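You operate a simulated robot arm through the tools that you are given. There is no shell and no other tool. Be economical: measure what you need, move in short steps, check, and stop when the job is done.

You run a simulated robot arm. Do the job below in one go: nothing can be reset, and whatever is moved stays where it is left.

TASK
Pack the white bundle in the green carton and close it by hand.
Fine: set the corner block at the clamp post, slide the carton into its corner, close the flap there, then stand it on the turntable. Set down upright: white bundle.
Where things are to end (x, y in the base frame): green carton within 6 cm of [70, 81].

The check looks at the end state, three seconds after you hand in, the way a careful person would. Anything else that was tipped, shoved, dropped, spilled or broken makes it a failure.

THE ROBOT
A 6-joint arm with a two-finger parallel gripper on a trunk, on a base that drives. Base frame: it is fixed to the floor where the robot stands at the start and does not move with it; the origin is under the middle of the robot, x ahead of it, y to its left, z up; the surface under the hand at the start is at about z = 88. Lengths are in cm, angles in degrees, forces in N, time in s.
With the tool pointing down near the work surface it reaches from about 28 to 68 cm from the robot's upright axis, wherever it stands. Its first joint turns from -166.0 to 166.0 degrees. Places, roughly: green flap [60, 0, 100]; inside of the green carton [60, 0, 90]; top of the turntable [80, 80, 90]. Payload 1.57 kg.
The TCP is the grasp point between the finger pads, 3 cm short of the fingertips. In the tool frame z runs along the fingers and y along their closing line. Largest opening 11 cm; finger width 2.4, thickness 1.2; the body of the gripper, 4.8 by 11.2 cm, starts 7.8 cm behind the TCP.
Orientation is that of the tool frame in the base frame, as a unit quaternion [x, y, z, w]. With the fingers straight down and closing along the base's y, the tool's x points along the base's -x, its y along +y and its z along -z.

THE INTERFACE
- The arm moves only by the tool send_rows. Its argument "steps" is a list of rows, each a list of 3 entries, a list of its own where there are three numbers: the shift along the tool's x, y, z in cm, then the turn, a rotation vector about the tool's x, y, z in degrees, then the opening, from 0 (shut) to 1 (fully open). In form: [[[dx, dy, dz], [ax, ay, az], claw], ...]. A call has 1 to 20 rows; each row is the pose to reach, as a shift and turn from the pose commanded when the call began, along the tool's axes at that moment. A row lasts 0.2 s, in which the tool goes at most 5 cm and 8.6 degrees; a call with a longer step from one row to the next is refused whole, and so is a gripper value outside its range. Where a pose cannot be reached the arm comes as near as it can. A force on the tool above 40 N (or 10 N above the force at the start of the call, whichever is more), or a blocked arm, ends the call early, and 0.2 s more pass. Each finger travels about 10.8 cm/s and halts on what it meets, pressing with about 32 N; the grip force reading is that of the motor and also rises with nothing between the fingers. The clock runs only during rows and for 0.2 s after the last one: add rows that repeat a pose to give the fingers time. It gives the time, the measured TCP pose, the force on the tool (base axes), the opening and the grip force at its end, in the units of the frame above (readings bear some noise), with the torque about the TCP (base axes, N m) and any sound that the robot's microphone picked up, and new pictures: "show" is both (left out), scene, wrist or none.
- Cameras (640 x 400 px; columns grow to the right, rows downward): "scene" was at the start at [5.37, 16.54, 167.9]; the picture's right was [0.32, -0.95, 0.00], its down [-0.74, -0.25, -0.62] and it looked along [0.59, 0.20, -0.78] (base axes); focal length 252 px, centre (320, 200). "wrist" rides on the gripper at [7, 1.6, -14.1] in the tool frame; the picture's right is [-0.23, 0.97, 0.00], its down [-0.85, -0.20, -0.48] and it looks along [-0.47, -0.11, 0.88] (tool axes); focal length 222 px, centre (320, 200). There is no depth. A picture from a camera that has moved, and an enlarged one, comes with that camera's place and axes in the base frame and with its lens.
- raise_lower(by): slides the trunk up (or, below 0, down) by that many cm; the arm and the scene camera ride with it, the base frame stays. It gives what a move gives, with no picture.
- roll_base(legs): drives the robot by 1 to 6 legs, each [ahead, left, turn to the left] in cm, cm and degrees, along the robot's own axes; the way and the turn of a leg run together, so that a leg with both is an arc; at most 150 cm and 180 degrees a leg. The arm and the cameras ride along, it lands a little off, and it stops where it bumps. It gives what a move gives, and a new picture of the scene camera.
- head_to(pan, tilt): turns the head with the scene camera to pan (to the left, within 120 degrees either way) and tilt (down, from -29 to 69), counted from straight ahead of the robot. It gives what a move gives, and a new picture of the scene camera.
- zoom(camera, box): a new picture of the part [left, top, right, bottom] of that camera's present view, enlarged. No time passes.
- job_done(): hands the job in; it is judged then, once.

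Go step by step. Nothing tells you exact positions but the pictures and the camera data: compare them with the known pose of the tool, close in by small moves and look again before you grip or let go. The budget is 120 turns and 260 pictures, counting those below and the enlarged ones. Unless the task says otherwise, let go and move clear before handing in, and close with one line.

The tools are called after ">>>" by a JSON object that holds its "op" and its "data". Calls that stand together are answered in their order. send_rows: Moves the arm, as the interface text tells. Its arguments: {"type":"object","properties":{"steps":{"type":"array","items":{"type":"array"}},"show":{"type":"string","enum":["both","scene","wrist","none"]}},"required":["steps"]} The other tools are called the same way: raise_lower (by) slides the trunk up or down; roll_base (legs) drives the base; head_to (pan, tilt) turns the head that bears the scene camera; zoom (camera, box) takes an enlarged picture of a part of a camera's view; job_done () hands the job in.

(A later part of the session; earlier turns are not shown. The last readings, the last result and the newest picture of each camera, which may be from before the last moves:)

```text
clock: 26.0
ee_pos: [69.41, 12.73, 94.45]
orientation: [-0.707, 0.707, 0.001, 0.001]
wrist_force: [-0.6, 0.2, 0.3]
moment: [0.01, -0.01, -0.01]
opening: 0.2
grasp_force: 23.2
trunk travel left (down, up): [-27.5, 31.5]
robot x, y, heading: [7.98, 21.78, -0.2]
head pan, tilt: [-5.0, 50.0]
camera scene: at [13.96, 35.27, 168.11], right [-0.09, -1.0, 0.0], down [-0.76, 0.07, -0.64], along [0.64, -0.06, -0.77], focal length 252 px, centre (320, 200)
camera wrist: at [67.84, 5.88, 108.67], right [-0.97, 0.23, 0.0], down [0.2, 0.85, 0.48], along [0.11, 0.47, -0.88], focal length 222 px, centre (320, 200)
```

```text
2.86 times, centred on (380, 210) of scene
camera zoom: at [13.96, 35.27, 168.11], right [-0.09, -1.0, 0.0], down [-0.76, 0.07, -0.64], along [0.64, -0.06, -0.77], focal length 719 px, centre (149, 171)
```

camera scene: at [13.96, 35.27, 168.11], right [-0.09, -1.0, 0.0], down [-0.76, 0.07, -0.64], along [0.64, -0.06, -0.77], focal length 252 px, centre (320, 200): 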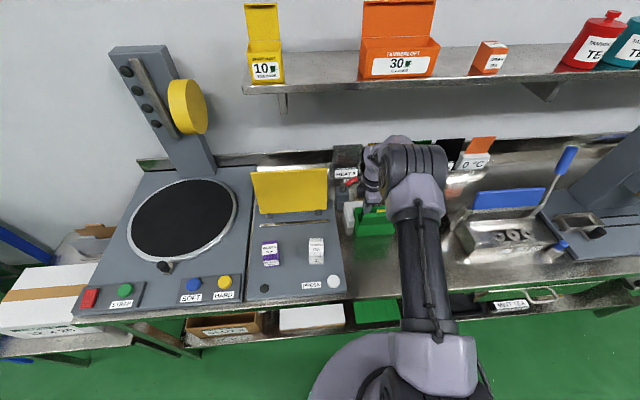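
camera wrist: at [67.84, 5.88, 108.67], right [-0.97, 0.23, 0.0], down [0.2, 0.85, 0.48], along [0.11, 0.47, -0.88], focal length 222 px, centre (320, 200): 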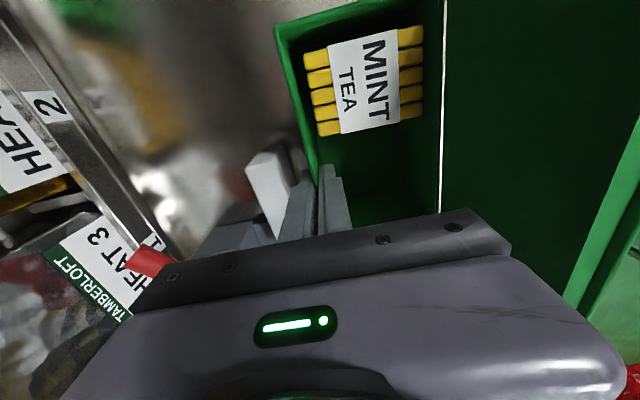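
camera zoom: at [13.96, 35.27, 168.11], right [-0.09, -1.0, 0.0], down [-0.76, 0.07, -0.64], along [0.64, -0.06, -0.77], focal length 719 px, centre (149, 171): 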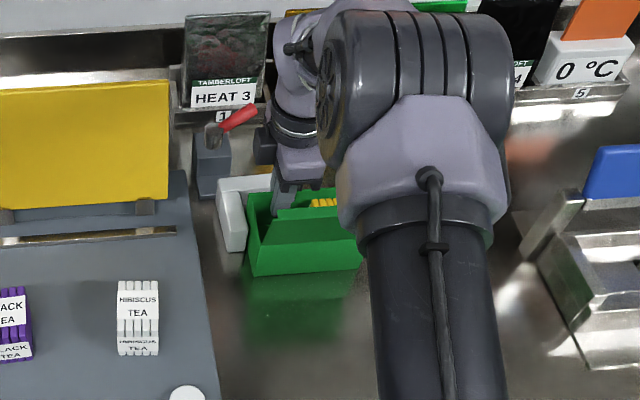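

The carton is turned, with its flap side toward the robot, and sits just short of the corner. I'll slide it in +y to touch the block's side arm, then let go.

>>> {"op": "send_rows", "data": {"steps": [[[-0.4, 0, 0], [0, 0, 0], 0], [[-0.8, 0, 0], [0, 0, 0], 0], [[-1.1, 0, 0], [0, 0, 0], 0]], "show": "none"}}

>>> {"op": "zoom", "data": {"camera": "wrist", "box": [220, 120, 380, 240]}}

>>> {"op": "zoom", "data": {"camera": "scene", "box": [330, 170, 420, 250]}}

```text
clock: 26.8
ee_pos: [69.37, 13.94, 94.42]
orientation: [-0.707, 0.707, 0.0, 0.0]
wrist_force: [-0.2, -0.2, 0.6]
moment: [0.01, -0.02, -0.03]
opening: 0.22
grasp_force: 23.7
trunk travel left (down, up): [-27.5, 31.5]
robot x, y, heading: [8.07, 21.8, -0.2]
head pan, tilt: [-5.0, 50.0]
```

```text
3.33 times, centred on (300, 180) of wrist
camera zoom: at [67.8, 6.92, 108.7], right [-0.97, 0.23, 0.0], down [0.2, 0.85, 0.48], along [0.11, 0.47, -0.88], focal length 740 px, centre (387, 267)
```

zoom: 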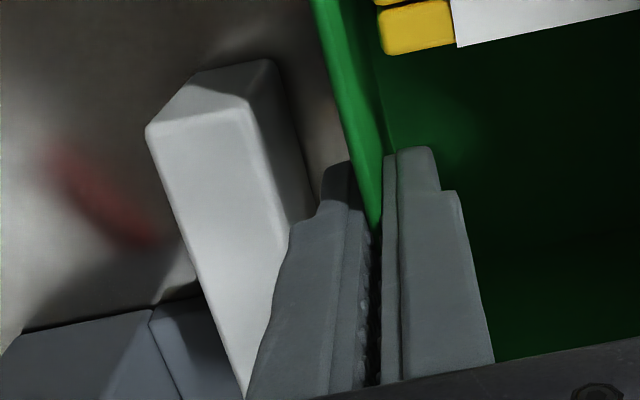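

```text
5.00 times, centred on (375, 210) of scene
camera zoom: at [13.97, 35.25, 168.11], right [-0.09, -1.0, 0.0], down [-0.76, 0.07, -0.64], along [0.64, -0.06, -0.77], focal length 1259 px, centre (45, 150)
```

zoom: 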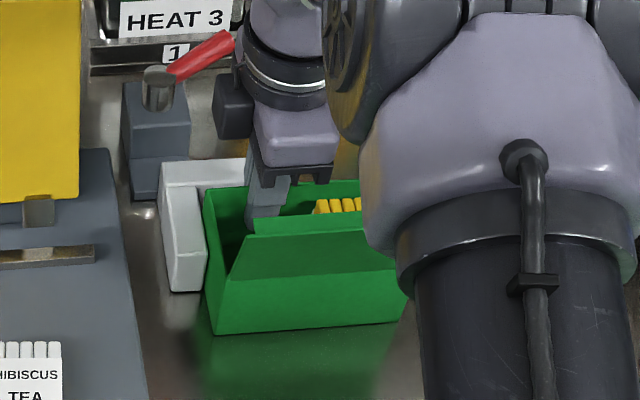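

>>> {"op": "send_rows", "data": {"steps": [[[-0.2, 0, 0], [0, 0, 0], 0], [[-0.2, 0, 0], [0, 0, 0], 0]], "show": "none"}}

>>> {"op": "send_rows", "data": {"steps": [[[-0.2, 0, 0], [0, 0, 0], 0], [[-0.2, 0, 0], [0, 0, 0], 0]], "show": "none"}}

>>> {"op": "zoom", "data": {"camera": "scene", "box": [330, 170, 420, 250]}}

```text
clock: 27.4
ee_pos: [69.21, 14.2, 94.55]
orientation: [-0.706, 0.708, 0.001, 0.001]
wrist_force: [0.5, -0.8, -0.5]
moment: [-0.01, -0.01, 0.02]
opening: 0.24
grasp_force: 23.6
trunk travel left (down, up): [-27.5, 31.5]
robot x, y, heading: [7.98, 21.91, -0.1]
head pan, tilt: [-5.0, 50.0]
```

```text
clock: 28.0
ee_pos: [69.32, 14.37, 94.54]
orientation: [-0.706, 0.708, 0.001, 0.001]
wrist_force: [-0.3, -0.7, -0.6]
moment: [-0.07, 0.01, 0.02]
opening: 0.23
grasp_force: 23.3
trunk travel left (down, up): [-27.5, 31.5]
robot x, y, heading: [8.39, 21.64, -0.2]
head pan, tilt: [-5.0, 50.0]
```

```text
5.00 times, centred on (375, 210) of scene
camera zoom: at [13.97, 35.24, 168.11], right [-0.09, -1.0, 0.0], down [-0.76, 0.07, -0.64], along [0.64, -0.06, -0.77], focal length 1259 px, centre (45, 150)
```

zoom: 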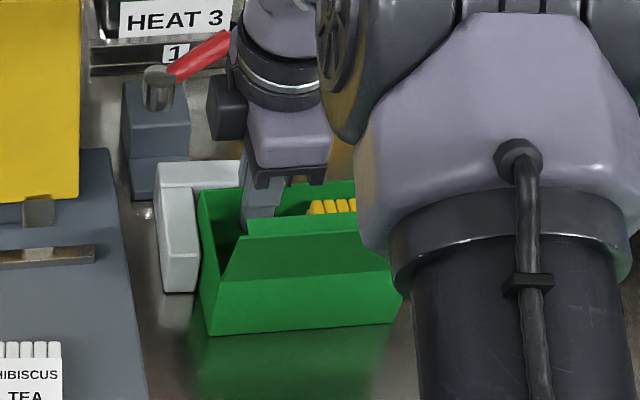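

The carton touches the side arm now. I'll open slightly, rise out, turn the hand back, close it, and push the front wall from inside toward +x.

>>> {"op": "send_rows", "data": {"steps": [[[0, 0, 0], [0, 0, 0], 0.09], [[0, 0, 0], [0, 0, 0], 0.09], [[0, 0, -4], [0, 0, 0], 0.09], [[0, 0, -8], [0, 0, 0], 0.09], [[0, 1.5, -11], [0, 0, 0], 0.09], [[0, 3, -11], [0, 0, 0], 0.0], [[0, 3, -11], [0, 0, 8], 0], [[0, 3, -11], [0, 0, 16], 0], [[0, 3, -11], [0, 0, 24], 0], [[0, 3, -11], [0, 0, 32], 0], [[0, 3, -11], [0, 0, 40], 0], [[0, 3, -11], [0, 0, 48], 0], [[0, 3, -11], [0, 0, 56], 0], [[0, 3, -11], [0, 0, 64], 0], [[0, 3, -11], [0, 0, 72], 0], [[0, 3, -11], [0, 0, 80], 0], [[0, 3, -11], [0, 0, 88], 0], [[0, 3, -11], [0, 0, 90], 0], [[0, 3, -11], [0, 0, 90], 0]]}}

>>> {"op": "zoom", "data": {"camera": "wrist", "box": [160, 60, 480, 260]}}

>>> {"op": "zoom", "data": {"camera": "scene", "box": [330, 170, 420, 250]}}

```text
clock: 32.0
ee_pos: [66.38, 14.32, 105.56]
orientation: [0.001, 1.0, 0.001, 0.0]
wrist_force: [0.2, 0.0, 0.2]
moment: [0.02, -0.02, 0.02]
opening: 0.02
grasp_force: 21.3
trunk travel left (down, up): [-27.5, 31.5]
robot x, y, heading: [7.99, 21.87, -0.1]
head pan, tilt: [-5.0, 50.0]
camera scene: at [13.96, 35.25, 168.11], right [-0.09, -1.0, 0.0], down [-0.76, 0.07, -0.64], along [0.64, -0.06, -0.77], focal length 252 px, centre (320, 200)
camera wrist: at [59.43, 15.89, 119.72], right [0.23, 0.97, 0.0], down [0.85, -0.2, 0.48], along [0.47, -0.11, -0.88], focal length 222 px, centre (320, 200)
```

scene: 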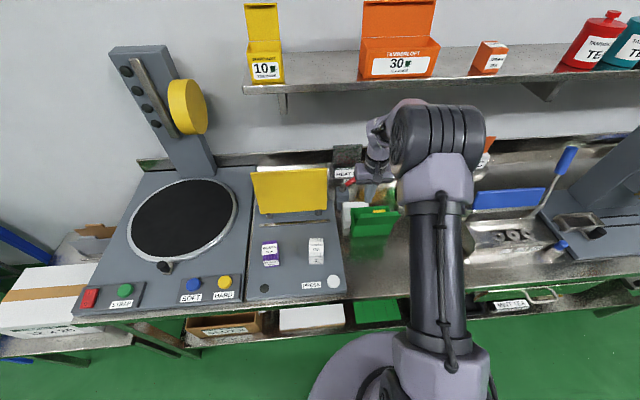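
wrist: 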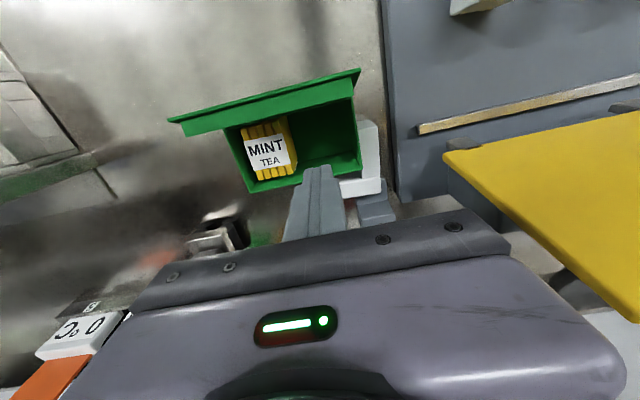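

```text
2.00 times, centred on (320, 160) of wrist
camera zoom: at [59.43, 15.89, 119.72], right [0.23, 0.97, 0.0], down [0.85, -0.2, 0.48], along [0.47, -0.11, -0.88], focal length 444 px, centre (320, 280)
```

zoom: 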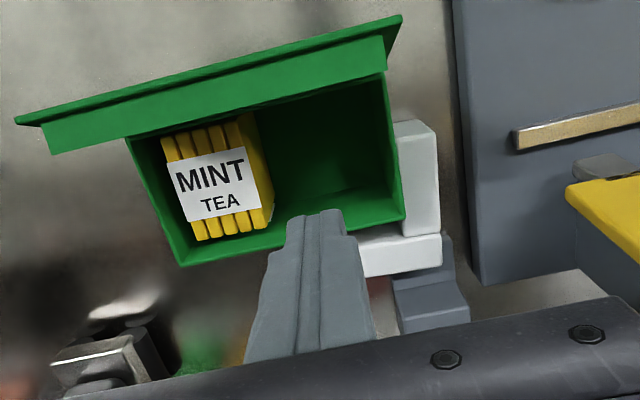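

```text
5.00 times, centred on (375, 210) of scene
camera zoom: at [13.96, 35.25, 168.11], right [-0.09, -1.0, 0.0], down [-0.76, 0.07, -0.64], along [0.64, -0.06, -0.77], focal length 1259 px, centre (45, 150)
```

zoom: 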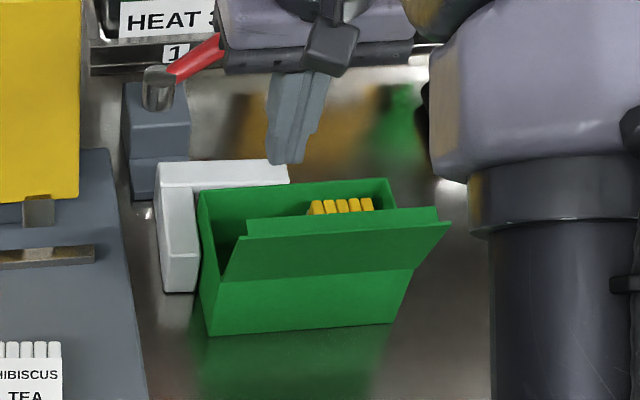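

>>> {"op": "send_rows", "data": {"steps": [[[0.5, 0, 4], [0, 0, 0], 0], [[0.5, 0, 8], [0, 0, 0], 0], [[0.5, 0, 12], [0, 0, 0], 0], [[-1, 0, 12], [0, 0, 0], 0], [[-2.5, 0, 12], [0, 0, 0], 0], [[-3.3, 0, 12], [0, 0, 0], 0], [[-3.8, 0, 12], [0, 0, 0], 0]]}}

>>> {"op": "zoom", "data": {"camera": "scene", "box": [330, 170, 420, 250]}}

```text
clock: 33.6
ee_pos: [70.16, 14.37, 93.62]
orientation: [0.001, 1.0, 0.001, -0.001]
wrist_force: [0.2, 0.2, -0.2]
moment: [0.0, 0.0, 0.01]
opening: 0.0
grasp_force: 20.9
trunk travel left (down, up): [-27.5, 31.5]
robot x, y, heading: [8.13, 21.92, 0.1]
head pan, tilt: [-5.0, 50.0]
camera scene: at [13.97, 35.25, 168.11], right [-0.09, -1.0, 0.0], down [-0.76, 0.07, -0.64], along [0.64, -0.06, -0.77], focal length 252 px, centre (320, 200)
camera wrist: at [63.27, 15.96, 107.75], right [0.23, 0.97, 0.0], down [0.85, -0.2, 0.48], along [0.47, -0.11, -0.88], focal length 222 px, centre (320, 200)
```

scene: 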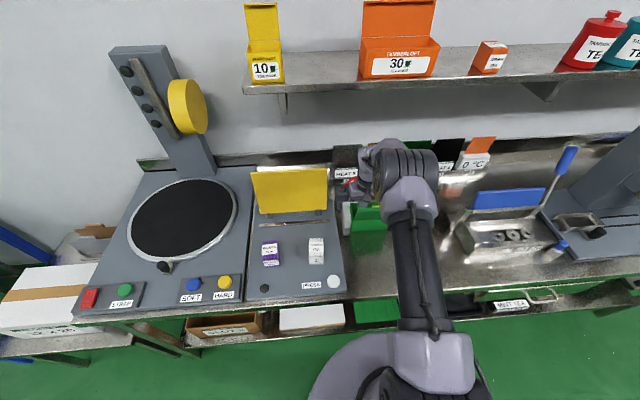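
wrist: 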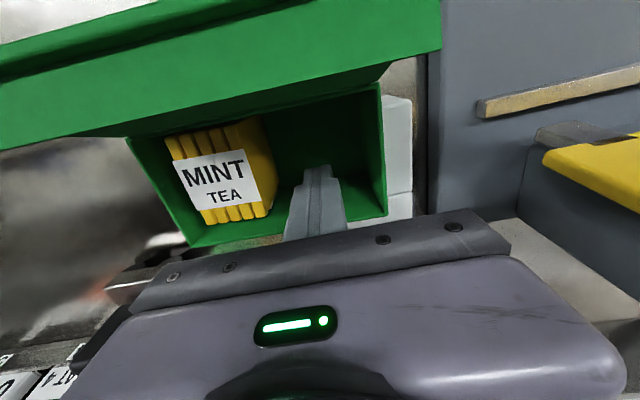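

```text
5.00 times, centred on (375, 210) of scene
camera zoom: at [13.97, 35.25, 168.11], right [-0.09, -1.0, 0.0], down [-0.76, 0.07, -0.64], along [0.64, -0.06, -0.77], focal length 1259 px, centre (45, 150)
```

zoom: 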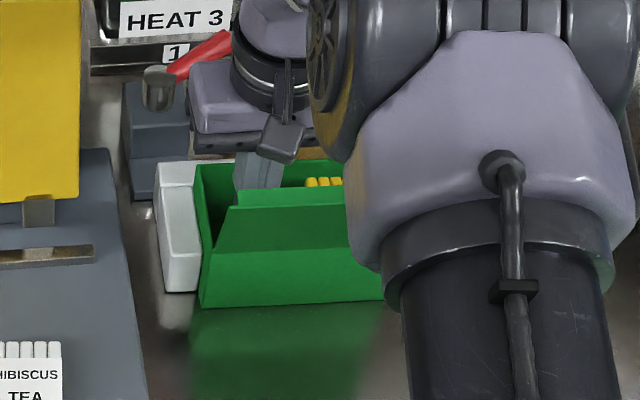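

>>> {"op": "send_rows", "data": {"steps": [[[-0.3, 0, 0], [0, 0, 0], 0], [[-0.6, 0, 0], [0, 0, 0], 0]], "show": "none"}}

>>> {"op": "send_rows", "data": {"steps": [[[-0.2, 0, 0], [0, 0, 0], 0], [[-0.2, 0, 0], [0, 0, 0], 0]], "show": "none"}}

>>> {"op": "zoom", "data": {"camera": "scene", "box": [330, 170, 420, 250]}}

>>> {"op": "zoom", "data": {"camera": "wrist", "box": [270, 130, 470, 250]}}

```text
clock: 34.2
ee_pos: [70.67, 14.47, 93.61]
orientation: [0.002, 1.0, 0.001, 0.0]
wrist_force: [-6.0, -1.4, 1.6]
moment: [-0.01, 0.01, 0.03]
opening: 0.0
grasp_force: 21.3
trunk travel left (down, up): [-27.5, 31.5]
robot x, y, heading: [8.06, 22.04, -0.3]
head pan, tilt: [-5.0, 50.0]
```

```text
clock: 34.8
ee_pos: [70.84, 14.31, 93.58]
orientation: [0.001, 1.0, 0.0, 0.0]
wrist_force: [-4.0, -1.6, 0.0]
moment: [-0.02, 0.07, 0.02]
opening: 0.01
grasp_force: 21.2
trunk travel left (down, up): [-27.5, 31.5]
robot x, y, heading: [8.15, 21.77, -0.1]
head pan, tilt: [-5.0, 50.0]
```

```text
5.00 times, centred on (375, 210) of scene
camera zoom: at [13.89, 35.22, 168.11], right [-0.09, -1.0, 0.0], down [-0.76, 0.07, -0.64], along [0.64, -0.06, -0.77], focal length 1259 px, centre (45, 150)
```

zoom: 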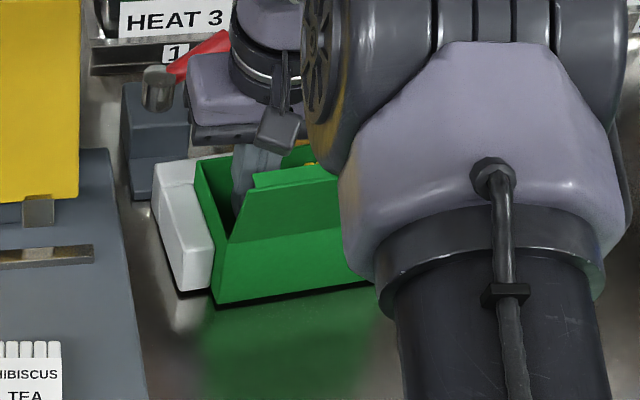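

```text
3.20 times, centred on (370, 190) of wrist
camera zoom: at [63.99, 15.95, 107.73], right [0.23, 0.97, 0.0], down [0.85, -0.2, 0.48], along [0.47, -0.11, -0.88], focal length 711 px, centre (160, 232)
```

zoom: 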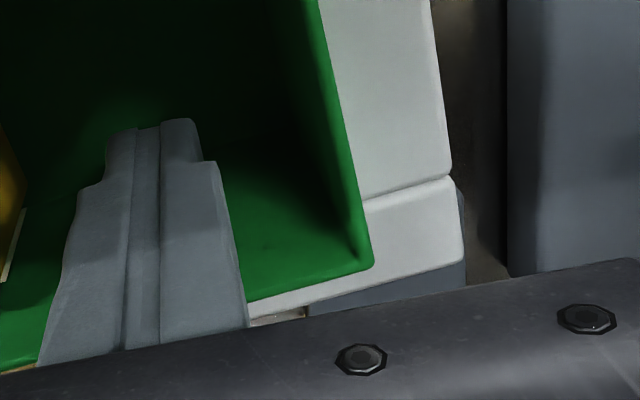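

Contact is made, but the block and carton yawed a little because my push was beside the post. I'll slide both about 2.5 cm further +y so they sit squarely in front of the post, then push again in line with it.

>>> {"op": "send_rows", "data": {"steps": [[[1.5, 0, 0], [0, 0, 0], 0], [[2.8, 0.5, 0], [0, 0, 0], 0], [[2.8, 1.5, 0], [0, 0, 0], 0], [[2.8, 2.2, 0], [0, 0, 0], 0], [[2.8, 2.7, 0], [0, 0, 0], 0], [[2.8, 3.2, 0], [0, 0, 0], 0]]}}

>>> {"op": "zoom", "data": {"camera": "scene", "box": [330, 170, 420, 250]}}

>>> {"op": "zoom", "data": {"camera": "wrist", "box": [270, 130, 470, 250]}}

```text
clock: 36.2
ee_pos: [68.13, 17.52, 93.53]
orientation: [0.002, 1.0, 0.001, 0.0]
wrist_force: [-0.8, -1.0, 0.7]
moment: [0.03, 0.0, -0.01]
opening: 0.0
grasp_force: 21.1
trunk travel left (down, up): [-27.5, 31.5]
robot x, y, heading: [7.86, 22.05, -0.3]
head pan, tilt: [-5.0, 50.0]
camera scene: at [13.96, 35.25, 168.11], right [-0.09, -1.0, 0.0], down [-0.76, 0.07, -0.64], along [0.64, -0.06, -0.77], focal length 252 px, centre (320, 200)
camera wrist: at [61.22, 19.14, 107.72], right [0.23, 0.97, 0.0], down [0.85, -0.2, 0.48], along [0.47, -0.11, -0.88], focal length 222 px, centre (320, 200)
```

scene: 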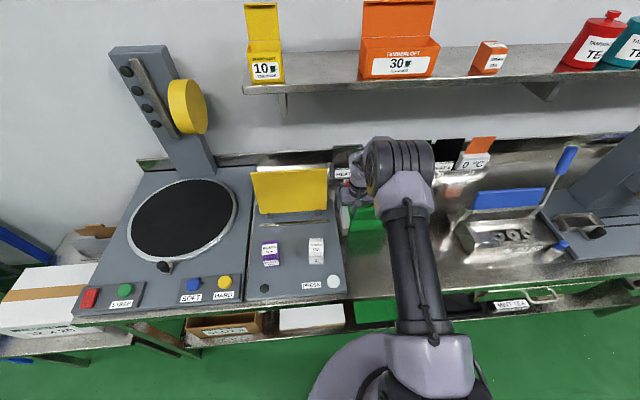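
wrist: 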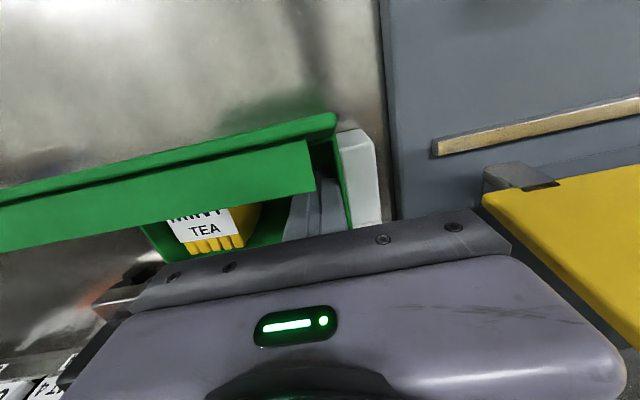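

```text
5.00 times, centred on (375, 210) of scene
camera zoom: at [13.96, 35.25, 168.11], right [-0.09, -1.0, 0.0], down [-0.76, 0.07, -0.64], along [0.64, -0.06, -0.77], focal length 1259 px, centre (45, 150)
```

zoom: 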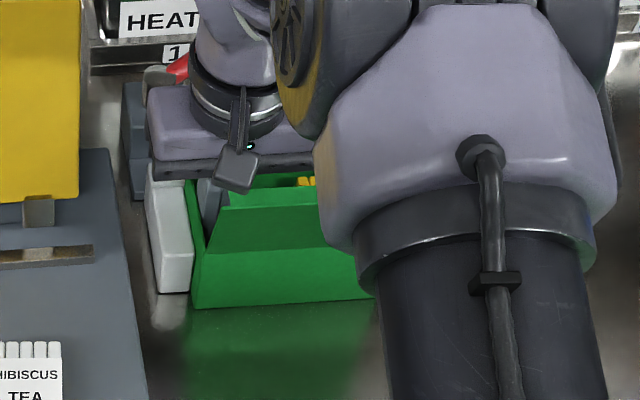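

```text
3.20 times, centred on (370, 190) of wrist
camera zoom: at [61.22, 19.14, 107.72], right [0.23, 0.97, 0.0], down [0.85, -0.2, 0.48], along [0.47, -0.11, -0.88], focal length 711 px, centre (160, 232)
```

zoom: 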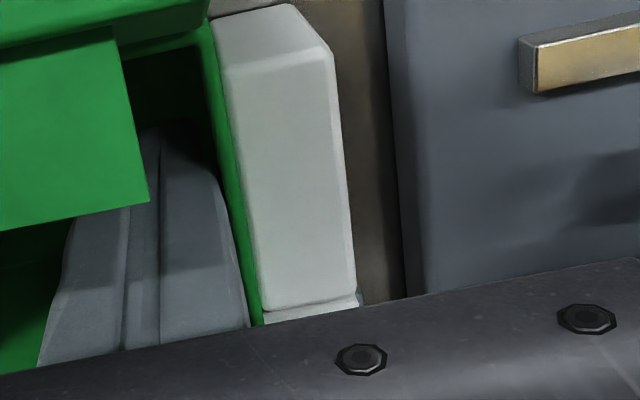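

>>> {"op": "send_rows", "data": {"steps": [[[0, 0.6, 0], [0, 0, 0], 0], [[0, 1.2, 0], [0, 0, 0], 0], [[0, 1.6, 0], [0, 0, 0], 0], [[-1, 1.2, 0], [0, 0, 0], 0], [[-2, 0.9, 0], [0, 0, 0], 0], [[-2.5, 0.9, 0], [0, 0, 0], 0]], "show": "none"}}

>>> {"op": "zoom", "data": {"camera": "scene", "box": [330, 170, 420, 250]}}

>>> {"op": "zoom", "data": {"camera": "wrist", "box": [270, 100, 470, 250]}}

```text
clock: 37.6
ee_pos: [70.49, 18.48, 93.67]
orientation: [0.001, 1.0, 0.001, 0.0]
wrist_force: [-3.3, -0.6, 0.9]
moment: [0.01, -0.01, -0.03]
opening: 0.01
grasp_force: 21.3
trunk travel left (down, up): [-27.5, 31.5]
robot x, y, heading: [8.62, 22.13, -0.2]
head pan, tilt: [-5.0, 50.0]
```

```text
5.00 times, centred on (375, 210) of scene
camera zoom: at [13.91, 35.24, 168.11], right [-0.09, -1.0, 0.0], down [-0.76, 0.07, -0.64], along [0.64, -0.06, -0.77], focal length 1259 px, centre (45, 150)
```

zoom: 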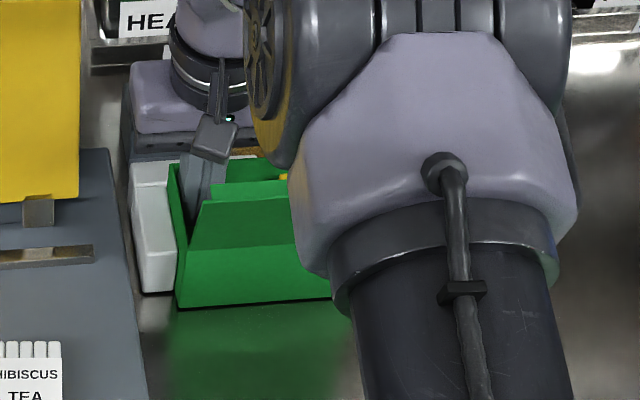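

```text
2.67 times, centred on (370, 175) of wrist
camera zoom: at [63.66, 20.01, 107.76], right [0.23, 0.97, 0.0], down [0.85, -0.2, 0.48], along [0.47, -0.11, -0.88], focal length 592 px, centre (187, 267)
```

zoom: 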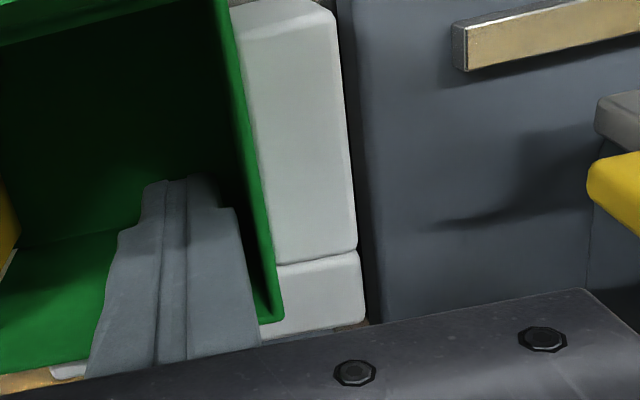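

>>> {"op": "send_rows", "data": {"steps": [[[-0.3, 0, 0], [0, 0, 0], 0], [[-0.5, 0, 0], [0, 0, 0], 0]], "show": "none"}}

>>> {"op": "send_rows", "data": {"steps": [[[1.5, 0, 0], [0, 0, 0], 0], [[2.5, -0.5, 0], [0, 0, 0], 0], [[2.5, -0.5, -4.5], [0, 0, 0], 0], [[2.5, -0.5, -9], [0, 0, 0], 0], [[2.5, -0.5, -13.5], [0, 0, 0], 0], [[6, -0.5, -16], [0, 0, 0], 0], [[10, -0.5, -18], [0, 0, 0], 0], [[10, -0.5, -18], [0, 0, 0], 0]]}}

>>> {"op": "zoom", "data": {"camera": "scene", "box": [330, 170, 420, 250]}}

>>> {"op": "zoom", "data": {"camera": "wrist", "box": [160, 60, 480, 260]}}

```text
clock: 38.2
ee_pos: [70.81, 18.42, 93.82]
orientation: [0.002, 1.0, 0.001, 0.0]
wrist_force: [-27.3, -0.7, 11.6]
moment: [-0.03, 0.74, 0.02]
opening: 0.0
grasp_force: 21.0
trunk travel left (down, up): [-27.5, 31.5]
robot x, y, heading: [8.15, 21.75, -0.3]
head pan, tilt: [-5.0, 50.0]
```

```text
clock: 40.0
ee_pos: [61.21, 17.88, 111.38]
orientation: [0.002, 1.0, 0.001, 0.0]
wrist_force: [0.4, 0.1, 0.5]
moment: [0.01, 0.03, 0.01]
opening: 0.0
grasp_force: 21.5
trunk travel left (down, up): [-27.5, 31.5]
robot x, y, heading: [7.78, 22.08, -0.4]
head pan, tilt: [-5.0, 50.0]
camera scene: at [14.06, 35.24, 168.1], right [-0.09, -1.0, 0.0], down [-0.76, 0.07, -0.64], along [0.64, -0.06, -0.77], focal length 252 px, centre (320, 200)
camera wrist: at [54.31, 19.55, 125.55], right [0.23, 0.97, 0.0], down [0.85, -0.2, 0.48], along [0.47, -0.11, -0.88], focal length 222 px, centre (320, 200)
```

scene: 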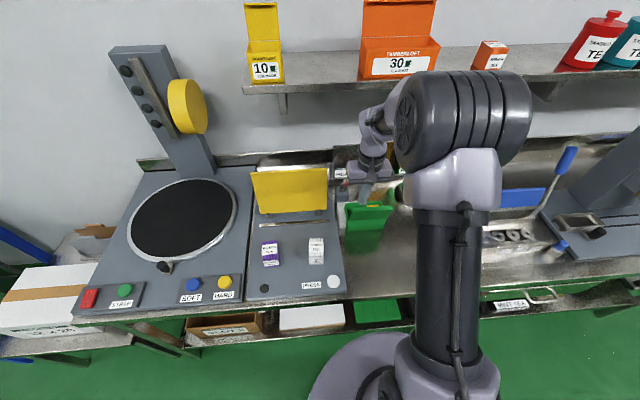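
wrist: 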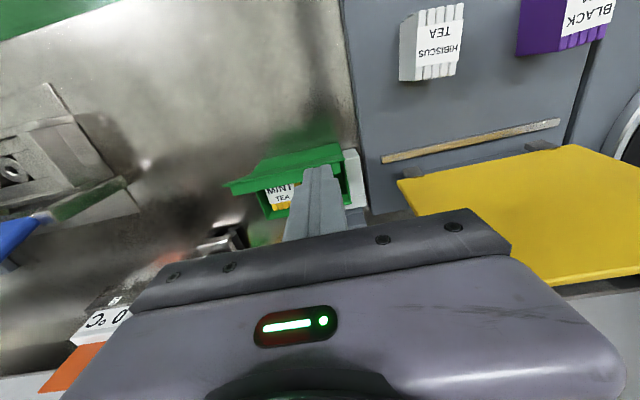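

```text
5.00 times, centred on (375, 210) of scene
camera zoom: at [14.06, 35.24, 168.1], right [-0.09, -1.0, 0.0], down [-0.76, 0.07, -0.64], along [0.64, -0.06, -0.77], focal length 1259 px, centre (45, 150)
```

zoom: 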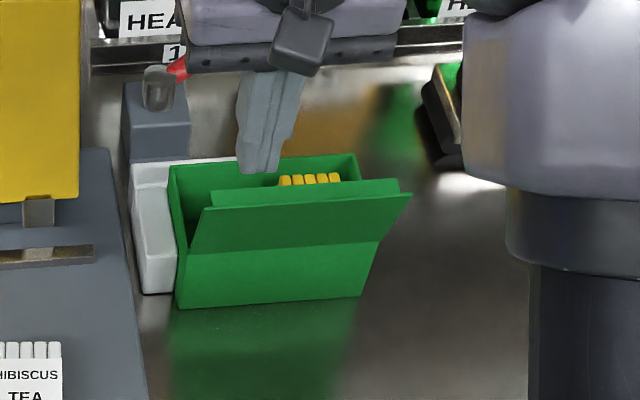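

```text
2.00 times, centred on (320, 160) of wrist
camera zoom: at [54.31, 19.55, 125.55], right [0.23, 0.97, 0.0], down [0.85, -0.2, 0.48], along [0.47, -0.11, -0.88], focal length 444 px, centre (320, 280)
```

zoom: 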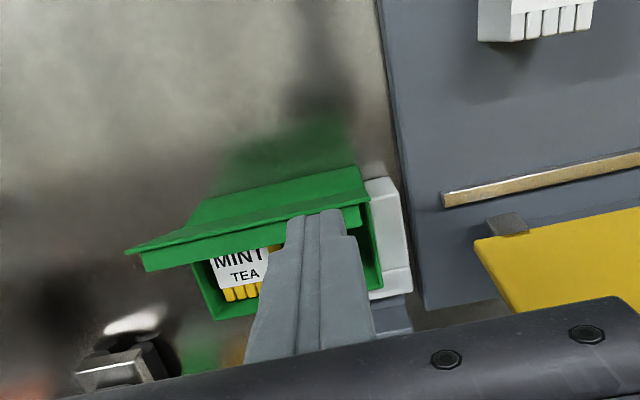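

The carton is seated in the block, and the block sits square against the post. Next I'll look at the white bundle from above with the hand open.

>>> {"op": "send_rows", "data": {"steps": [[[2, 4, 0], [0, 0, 0], 0.2], [[4, 8, 0], [0, 0, 0], 0.5], [[6, 12, 0], [0, 0, 0], 0.7], [[6.2, 14.8, 0], [0, 0, 0], 0.7], [[6.2, 14.8, 3], [0, 0, 0], 0.7], [[6.2, 14.8, 3], [0, 0, 0], 0.7]]}}

>>> {"op": "zoom", "data": {"camera": "wrist", "box": [220, 60, 420, 220]}}

>>> {"op": "zoom", "data": {"camera": "scene", "box": [260, 210, 360, 310]}}

```text
clock: 41.4
ee_pos: [55.1, 32.72, 108.58]
orientation: [0.001, 1.0, 0.001, 0.0]
wrist_force: [-0.9, -0.8, 0.3]
moment: [-0.03, 0.0, 0.0]
opening: 7.67
grasp_force: 0.0
trunk travel left (down, up): [-27.5, 31.5]
robot x, y, heading: [8.13, 21.75, -0.2]
head pan, tilt: [-5.0, 50.0]
camera scene: at [13.92, 35.25, 168.11], right [-0.09, -1.0, 0.0], down [-0.76, 0.07, -0.64], along [0.64, -0.06, -0.77], focal length 252 px, centre (320, 200)
camera wrist: at [48.1, 34.39, 122.66], right [0.23, 0.97, 0.0], down [0.85, -0.2, 0.48], along [0.47, -0.11, -0.88], focal length 222 px, centre (320, 200)
```

scene: 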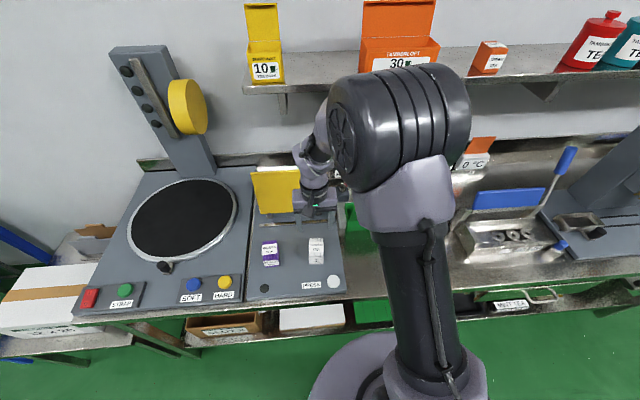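
wrist: 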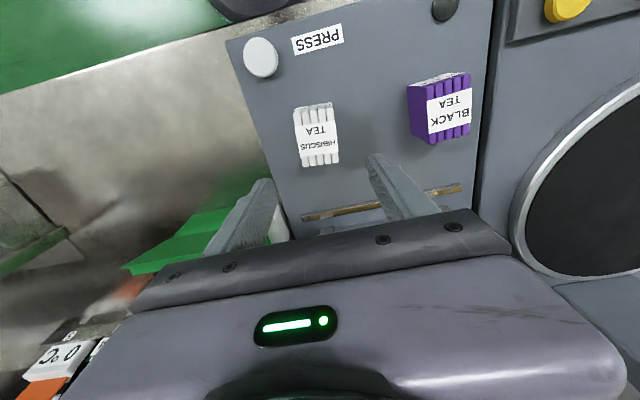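

```text
2.50 times, centred on (320, 140) of wrist
camera zoom: at [48.1, 34.39, 122.66], right [0.23, 0.97, 0.0], down [0.85, -0.2, 0.48], along [0.47, -0.11, -0.88], focal length 555 px, centre (320, 350)
```

zoom: 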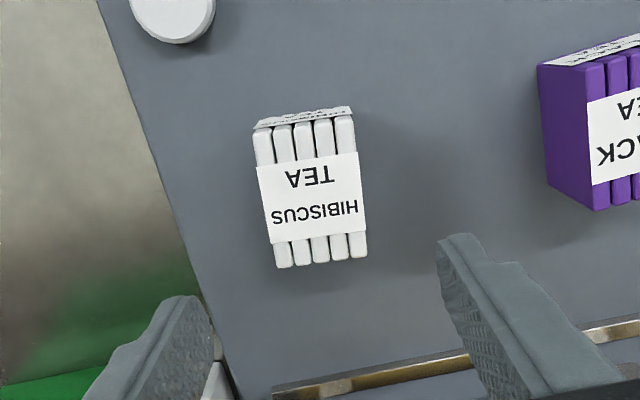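

```text
4.00 times, centred on (310, 260) of scene
camera zoom: at [13.92, 35.25, 168.11], right [-0.09, -1.0, 0.0], down [-0.76, 0.07, -0.64], along [0.64, -0.06, -0.77], focal length 1007 px, centre (360, -40)
```

zoom: 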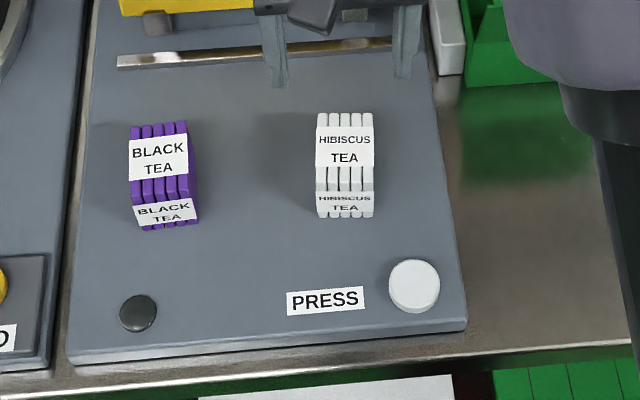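

The white bundle is at about x 51–57.6, y 30.3–34.8, z 91–95.5. I'll lower over it and grip it on its y sides.

>>> {"op": "send_rows", "data": {"steps": [[[0.7, -0.15, 4], [0, 0, 0], 0.7], [[0.7, -0.15, 8], [0, 0, 0], 0.7], [[0.7, -0.15, 12], [0, 0, 0], 0.7], [[0.7, -0.15, 14], [0, 0, 0], 0.7], [[0.7, -0.15, 14], [0, 0, 0], 0.6]]}}

>>> {"op": "zoom", "data": {"camera": "scene", "box": [260, 190, 360, 290]}}

```text
clock: 42.6
ee_pos: [54.19, 32.64, 94.33]
orientation: [0.002, 1.0, 0.002, 0.0]
wrist_force: [0.3, 0.0, -0.2]
moment: [0.0, 0.0, 0.03]
opening: 6.58
grasp_force: 0.0
trunk travel left (down, up): [-27.5, 31.5]
robot x, y, heading: [8.33, 22.04, -0.3]
head pan, tilt: [-5.0, 50.0]
camera scene: at [13.96, 35.25, 168.11], right [-0.09, -1.0, 0.0], down [-0.76, 0.07, -0.64], along [0.64, -0.06, -0.77], focal length 252 px, centre (320, 200)
camera wrist: at [47.34, 34.2, 108.64], right [0.23, 0.97, 0.0], down [0.85, -0.2, 0.48], along [0.47, -0.11, -0.88], focal length 222 px, centre (320, 200)
```

scene: 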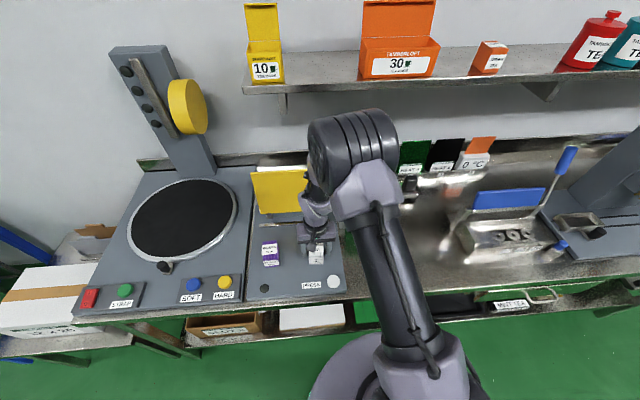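
wrist: 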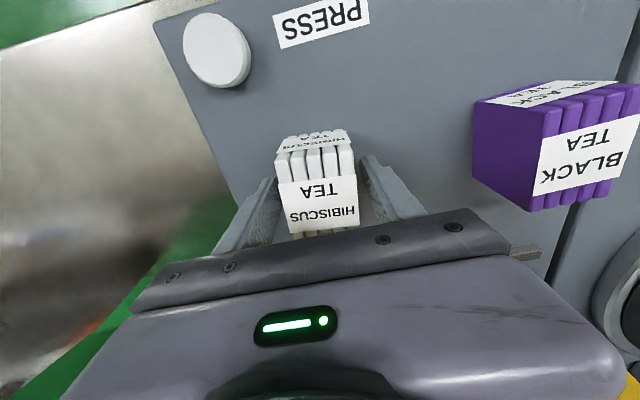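

```text
4.00 times, centred on (310, 240) of scene
camera zoom: at [13.96, 35.25, 168.11], right [-0.09, -1.0, 0.0], down [-0.76, 0.07, -0.64], along [0.64, -0.06, -0.77], focal length 1007 px, centre (360, 40)
```

zoom: 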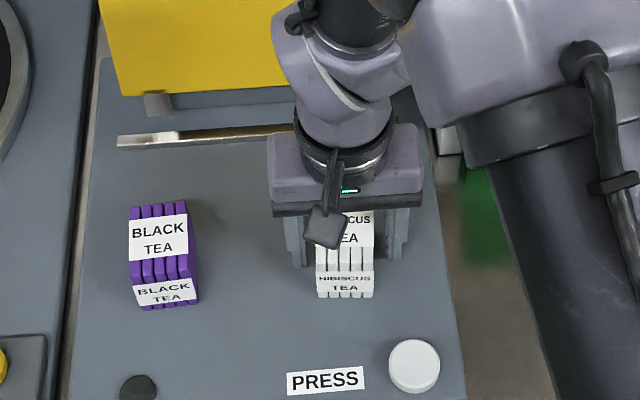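

>>> {"op": "send_rows", "data": {"steps": [[[0, 0, 0], [0, 0, 0], 0.45], [[0, 0, 0], [0, 0, 0], 0.36], [[0, 0, 0], [0, 0, 0], 0.36], [[0, 0, -0.5], [0, 0, 0], 0.36], [[0, 0, -2], [0, 0, 0], 0.36], [[0, 0, -2], [0, 0, 0], 0.36]]}}

>>> {"op": "zoom", "data": {"camera": "wrist", "box": [220, 100, 420, 240]}}

```text
clock: 44.0
ee_pos: [54.2, 32.56, 96.43]
orientation: [0.0, 1.0, 0.001, 0.001]
wrist_force: [0.2, -0.4, 0.0]
moment: [-0.03, -0.02, -0.01]
opening: 4.51
grasp_force: 32.5
trunk travel left (down, up): [-27.5, 31.5]
robot x, y, heading: [8.1, 22.03, -0.0]
head pan, tilt: [-5.0, 50.0]
camera scene: at [13.99, 35.26, 168.11], right [-0.09, -1.0, 0.0], down [-0.76, 0.07, -0.64], along [0.64, -0.06, -0.77], focal length 252 px, centre (320, 200)
camera wrist: at [47.37, 34.18, 110.69], right [0.23, 0.97, 0.0], down [0.85, -0.2, 0.48], along [0.47, -0.11, -0.88], focal length 222 px, centre (320, 200)
```

scene: 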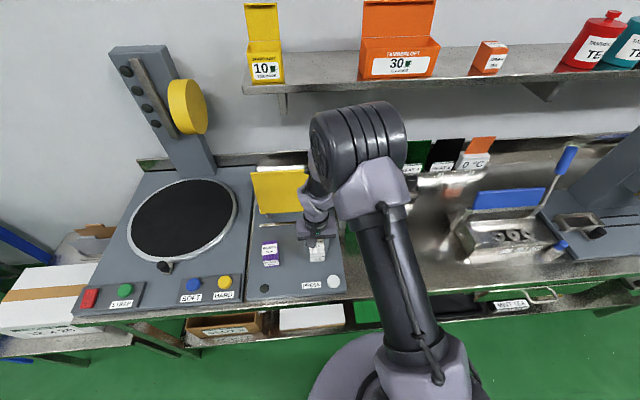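
wrist: 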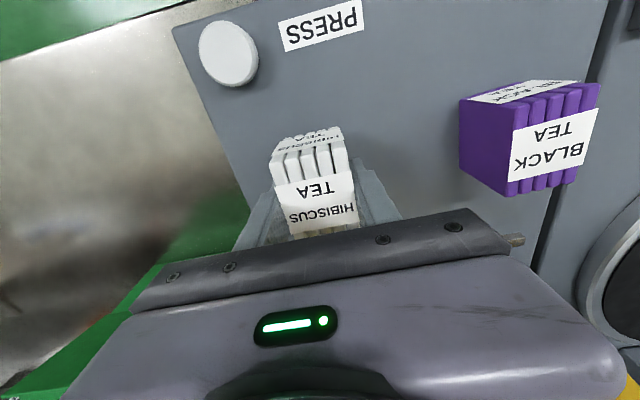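

```text
2.86 times, centred on (320, 170) of wrist
camera zoom: at [47.37, 34.18, 110.69], right [0.23, 0.97, 0.0], down [0.85, -0.2, 0.48], along [0.47, -0.11, -0.88], focal length 635 px, centre (320, 286)
```

zoom: 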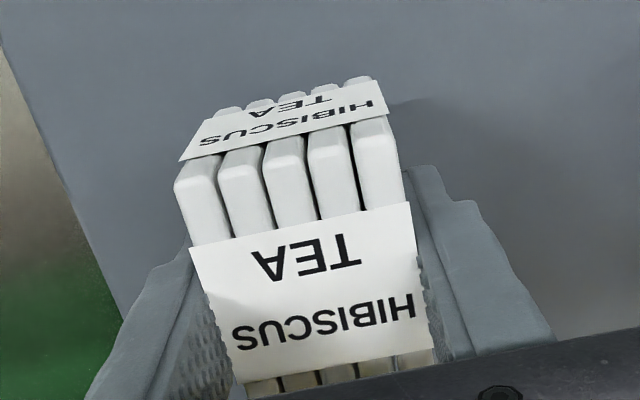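

The bundle is held upright. I'll lift and carry it over the carton's free half.

>>> {"op": "send_rows", "data": {"steps": [[[0, 0, -5], [0, 0, 0], 0.36], [[0, 0, -10], [0, 0, 0], 0.36], [[0, -4, -13], [0, 0, 0], 0.36], [[-1, -8, -15], [0, 0, 0], 0.36], [[-4, -11, -15], [0, 0, 0], 0.36], [[-7, -14, -15], [0, 0, 0], 0.36], [[-10, -16.4, -15], [0, 0, 0], 0.36], [[-14, -16.4, -15], [0, 0, 0], 0.36], [[-14, -16.4, -15], [0, 0, 0], 0.36]]}}

>>> {"op": "zoom", "data": {"camera": "wrist", "box": [200, 80, 440, 250]}}

>>> {"op": "zoom", "data": {"camera": "scene", "box": [320, 150, 420, 250]}}

```text
clock: 46.0
ee_pos: [68.17, 16.15, 111.58]
orientation: [0.001, 1.0, 0.0, 0.0]
wrist_force: [0.4, 0.4, -0.5]
moment: [0.01, -0.04, -0.02]
opening: 4.51
grasp_force: 32.2
trunk travel left (down, up): [-27.5, 31.5]
robot x, y, heading: [7.92, 21.81, -0.2]
head pan, tilt: [-5.0, 50.0]
camera scene: at [13.87, 35.23, 168.12], right [-0.09, -1.0, 0.0], down [-0.76, 0.07, -0.64], along [0.64, -0.06, -0.77], focal length 252 px, centre (320, 200)
camera wrist: at [61.3, 17.69, 125.73], right [0.23, 0.97, 0.0], down [0.85, -0.2, 0.48], along [0.47, -0.11, -0.88], focal length 222 px, centre (320, 200)
```

scene: 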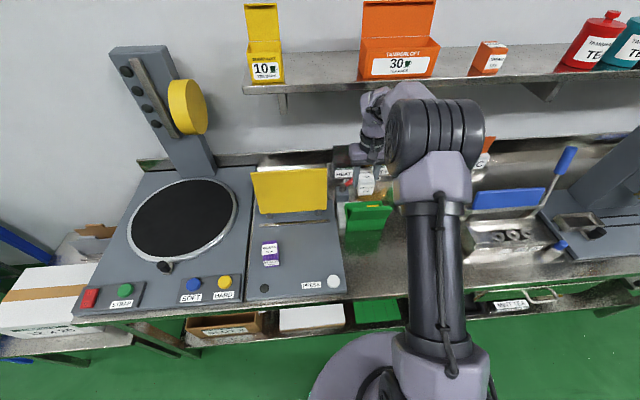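
wrist: 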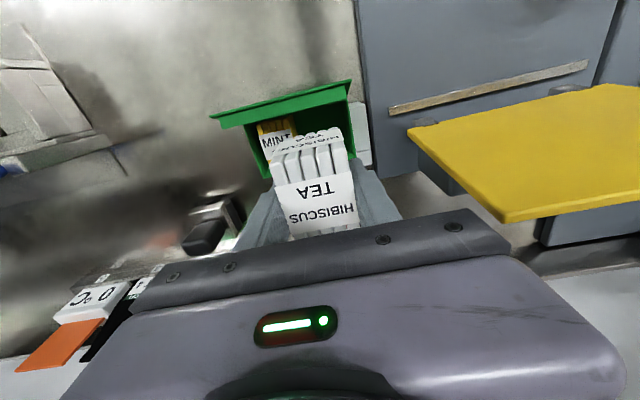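

```text
2.35 times, centred on (320, 165) of wrist
camera zoom: at [61.3, 17.69, 125.73], right [0.23, 0.97, 0.0], down [0.85, -0.2, 0.48], along [0.47, -0.11, -0.88], focal length 523 px, centre (320, 282)
```

zoom: 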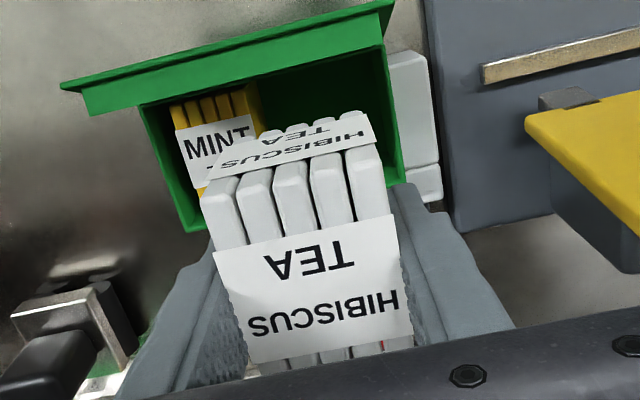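

```text
4.00 times, centred on (370, 200) of scene
camera zoom: at [13.87, 35.23, 168.12], right [-0.09, -1.0, 0.0], down [-0.76, 0.07, -0.64], along [0.64, -0.06, -0.77], focal length 1007 px, centre (120, 200)
```

zoom: 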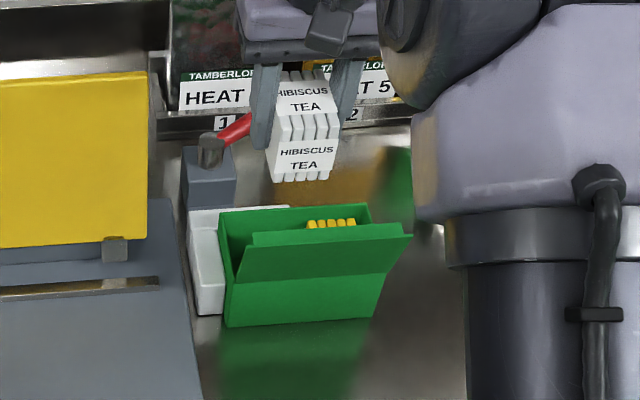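

>>> {"op": "send_rows", "data": {"steps": [[[0.45, 0.25, 4], [0, 0, 0], 0.36], [[0.45, 0.25, 8], [0, 0, 0], 0.36], [[0.45, 0.25, 10.5], [0, 0, 0], 0.36], [[0.45, 0.25, 10.5], [0, 0, 0], 0.36]]}}

>>> {"op": "zoom", "data": {"camera": "wrist", "box": [200, 80, 440, 250]}}

>>> {"op": "zoom", "data": {"camera": "scene", "box": [320, 150, 420, 250]}}

```text
clock: 47.0
ee_pos: [67.77, 16.45, 100.97]
orientation: [0.001, 1.0, 0.001, 0.0]
wrist_force: [0.4, 0.7, -0.1]
moment: [-0.04, 0.02, 0.01]
opening: 4.53
grasp_force: 32.0
trunk travel left (down, up): [-27.5, 31.5]
robot x, y, heading: [8.36, 21.47, -0.1]
head pan, tilt: [-5.0, 50.0]
camera scene: at [13.96, 35.25, 168.11], right [-0.09, -1.0, 0.0], down [-0.76, 0.07, -0.64], along [0.64, -0.06, -0.77], focal length 252 px, centre (320, 200)
camera wrist: at [60.86, 18.02, 115.2], right [0.23, 0.97, 0.0], down [0.85, -0.2, 0.48], along [0.47, -0.11, -0.88], focal length 222 px, centre (320, 200)
```

scene: 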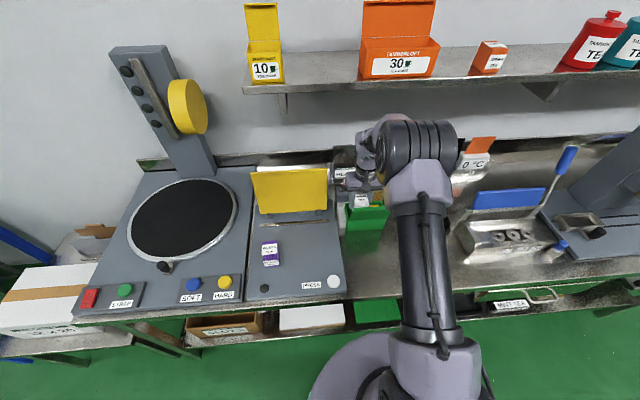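
wrist: 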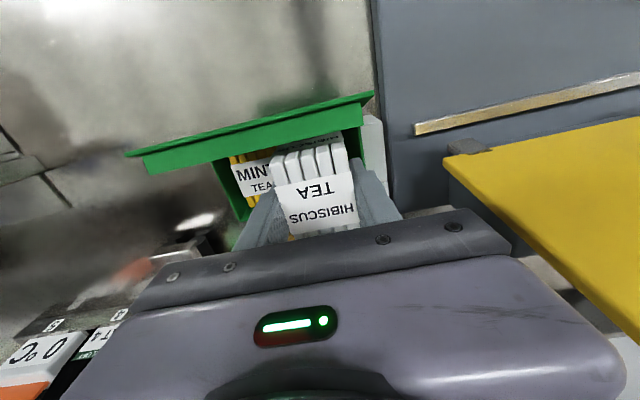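

```text
2.35 times, centred on (320, 165) of wrist
camera zoom: at [60.86, 18.02, 115.2], right [0.23, 0.97, 0.0], down [0.85, -0.2, 0.48], along [0.47, -0.11, -0.88], focal length 523 px, centre (320, 282)
```

zoom: 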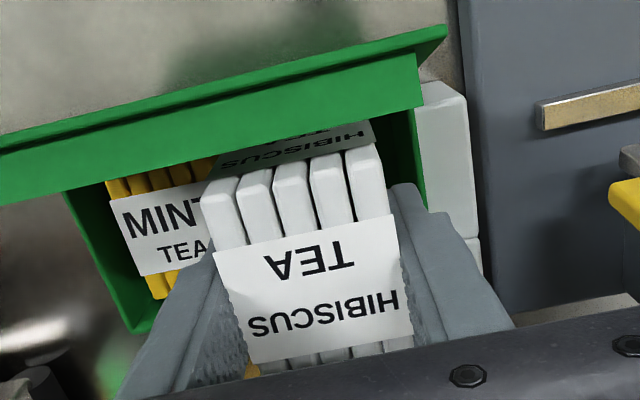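

```text
4.00 times, centred on (370, 200) of scene
camera zoom: at [13.96, 35.25, 168.11], right [-0.09, -1.0, 0.0], down [-0.76, 0.07, -0.64], along [0.64, -0.06, -0.77], focal length 1007 px, centre (120, 200)
```

zoom: 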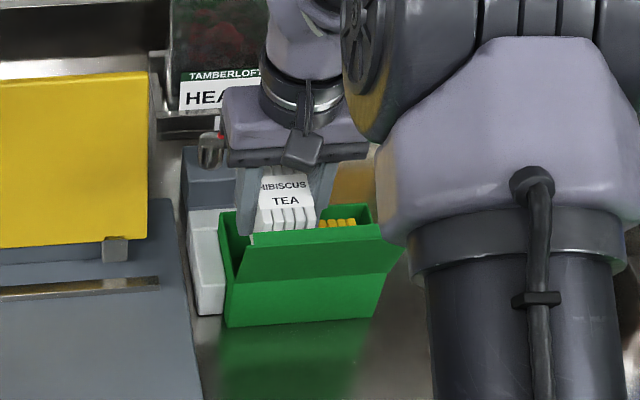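

>>> {"op": "send_rows", "data": {"steps": [[[0, 0.05, 1.5], [0, 0, 0], 0.36], [[0, 0.05, 3], [0, 0, 0], 0.36], [[0, 0.05, 4.5], [0, 0, 0], 0.36]], "show": "none"}}

>>> {"op": "zoom", "data": {"camera": "wrist", "box": [200, 80, 440, 250]}}

```text
clock: 47.8
ee_pos: [67.74, 16.43, 96.51]
orientation: [0.001, 1.0, 0.001, 0.001]
wrist_force: [0.0, 0.4, 0.1]
moment: [-0.01, 0.03, -0.01]
opening: 4.5
grasp_force: 32.0
trunk travel left (down, up): [-27.5, 31.5]
robot x, y, heading: [8.15, 21.93, -0.4]
head pan, tilt: [-5.0, 50.0]
```

```text
2.35 times, centred on (320, 165) of wrist
camera zoom: at [60.84, 18.05, 110.68], right [0.23, 0.97, 0.0], down [0.85, -0.2, 0.48], along [0.47, -0.11, -0.88], focal length 523 px, centre (320, 282)
```

zoom: 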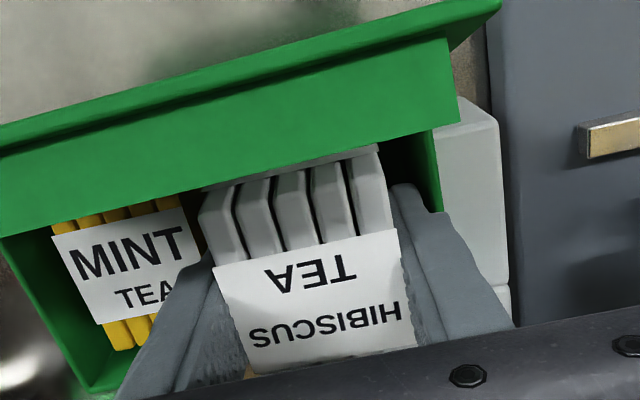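

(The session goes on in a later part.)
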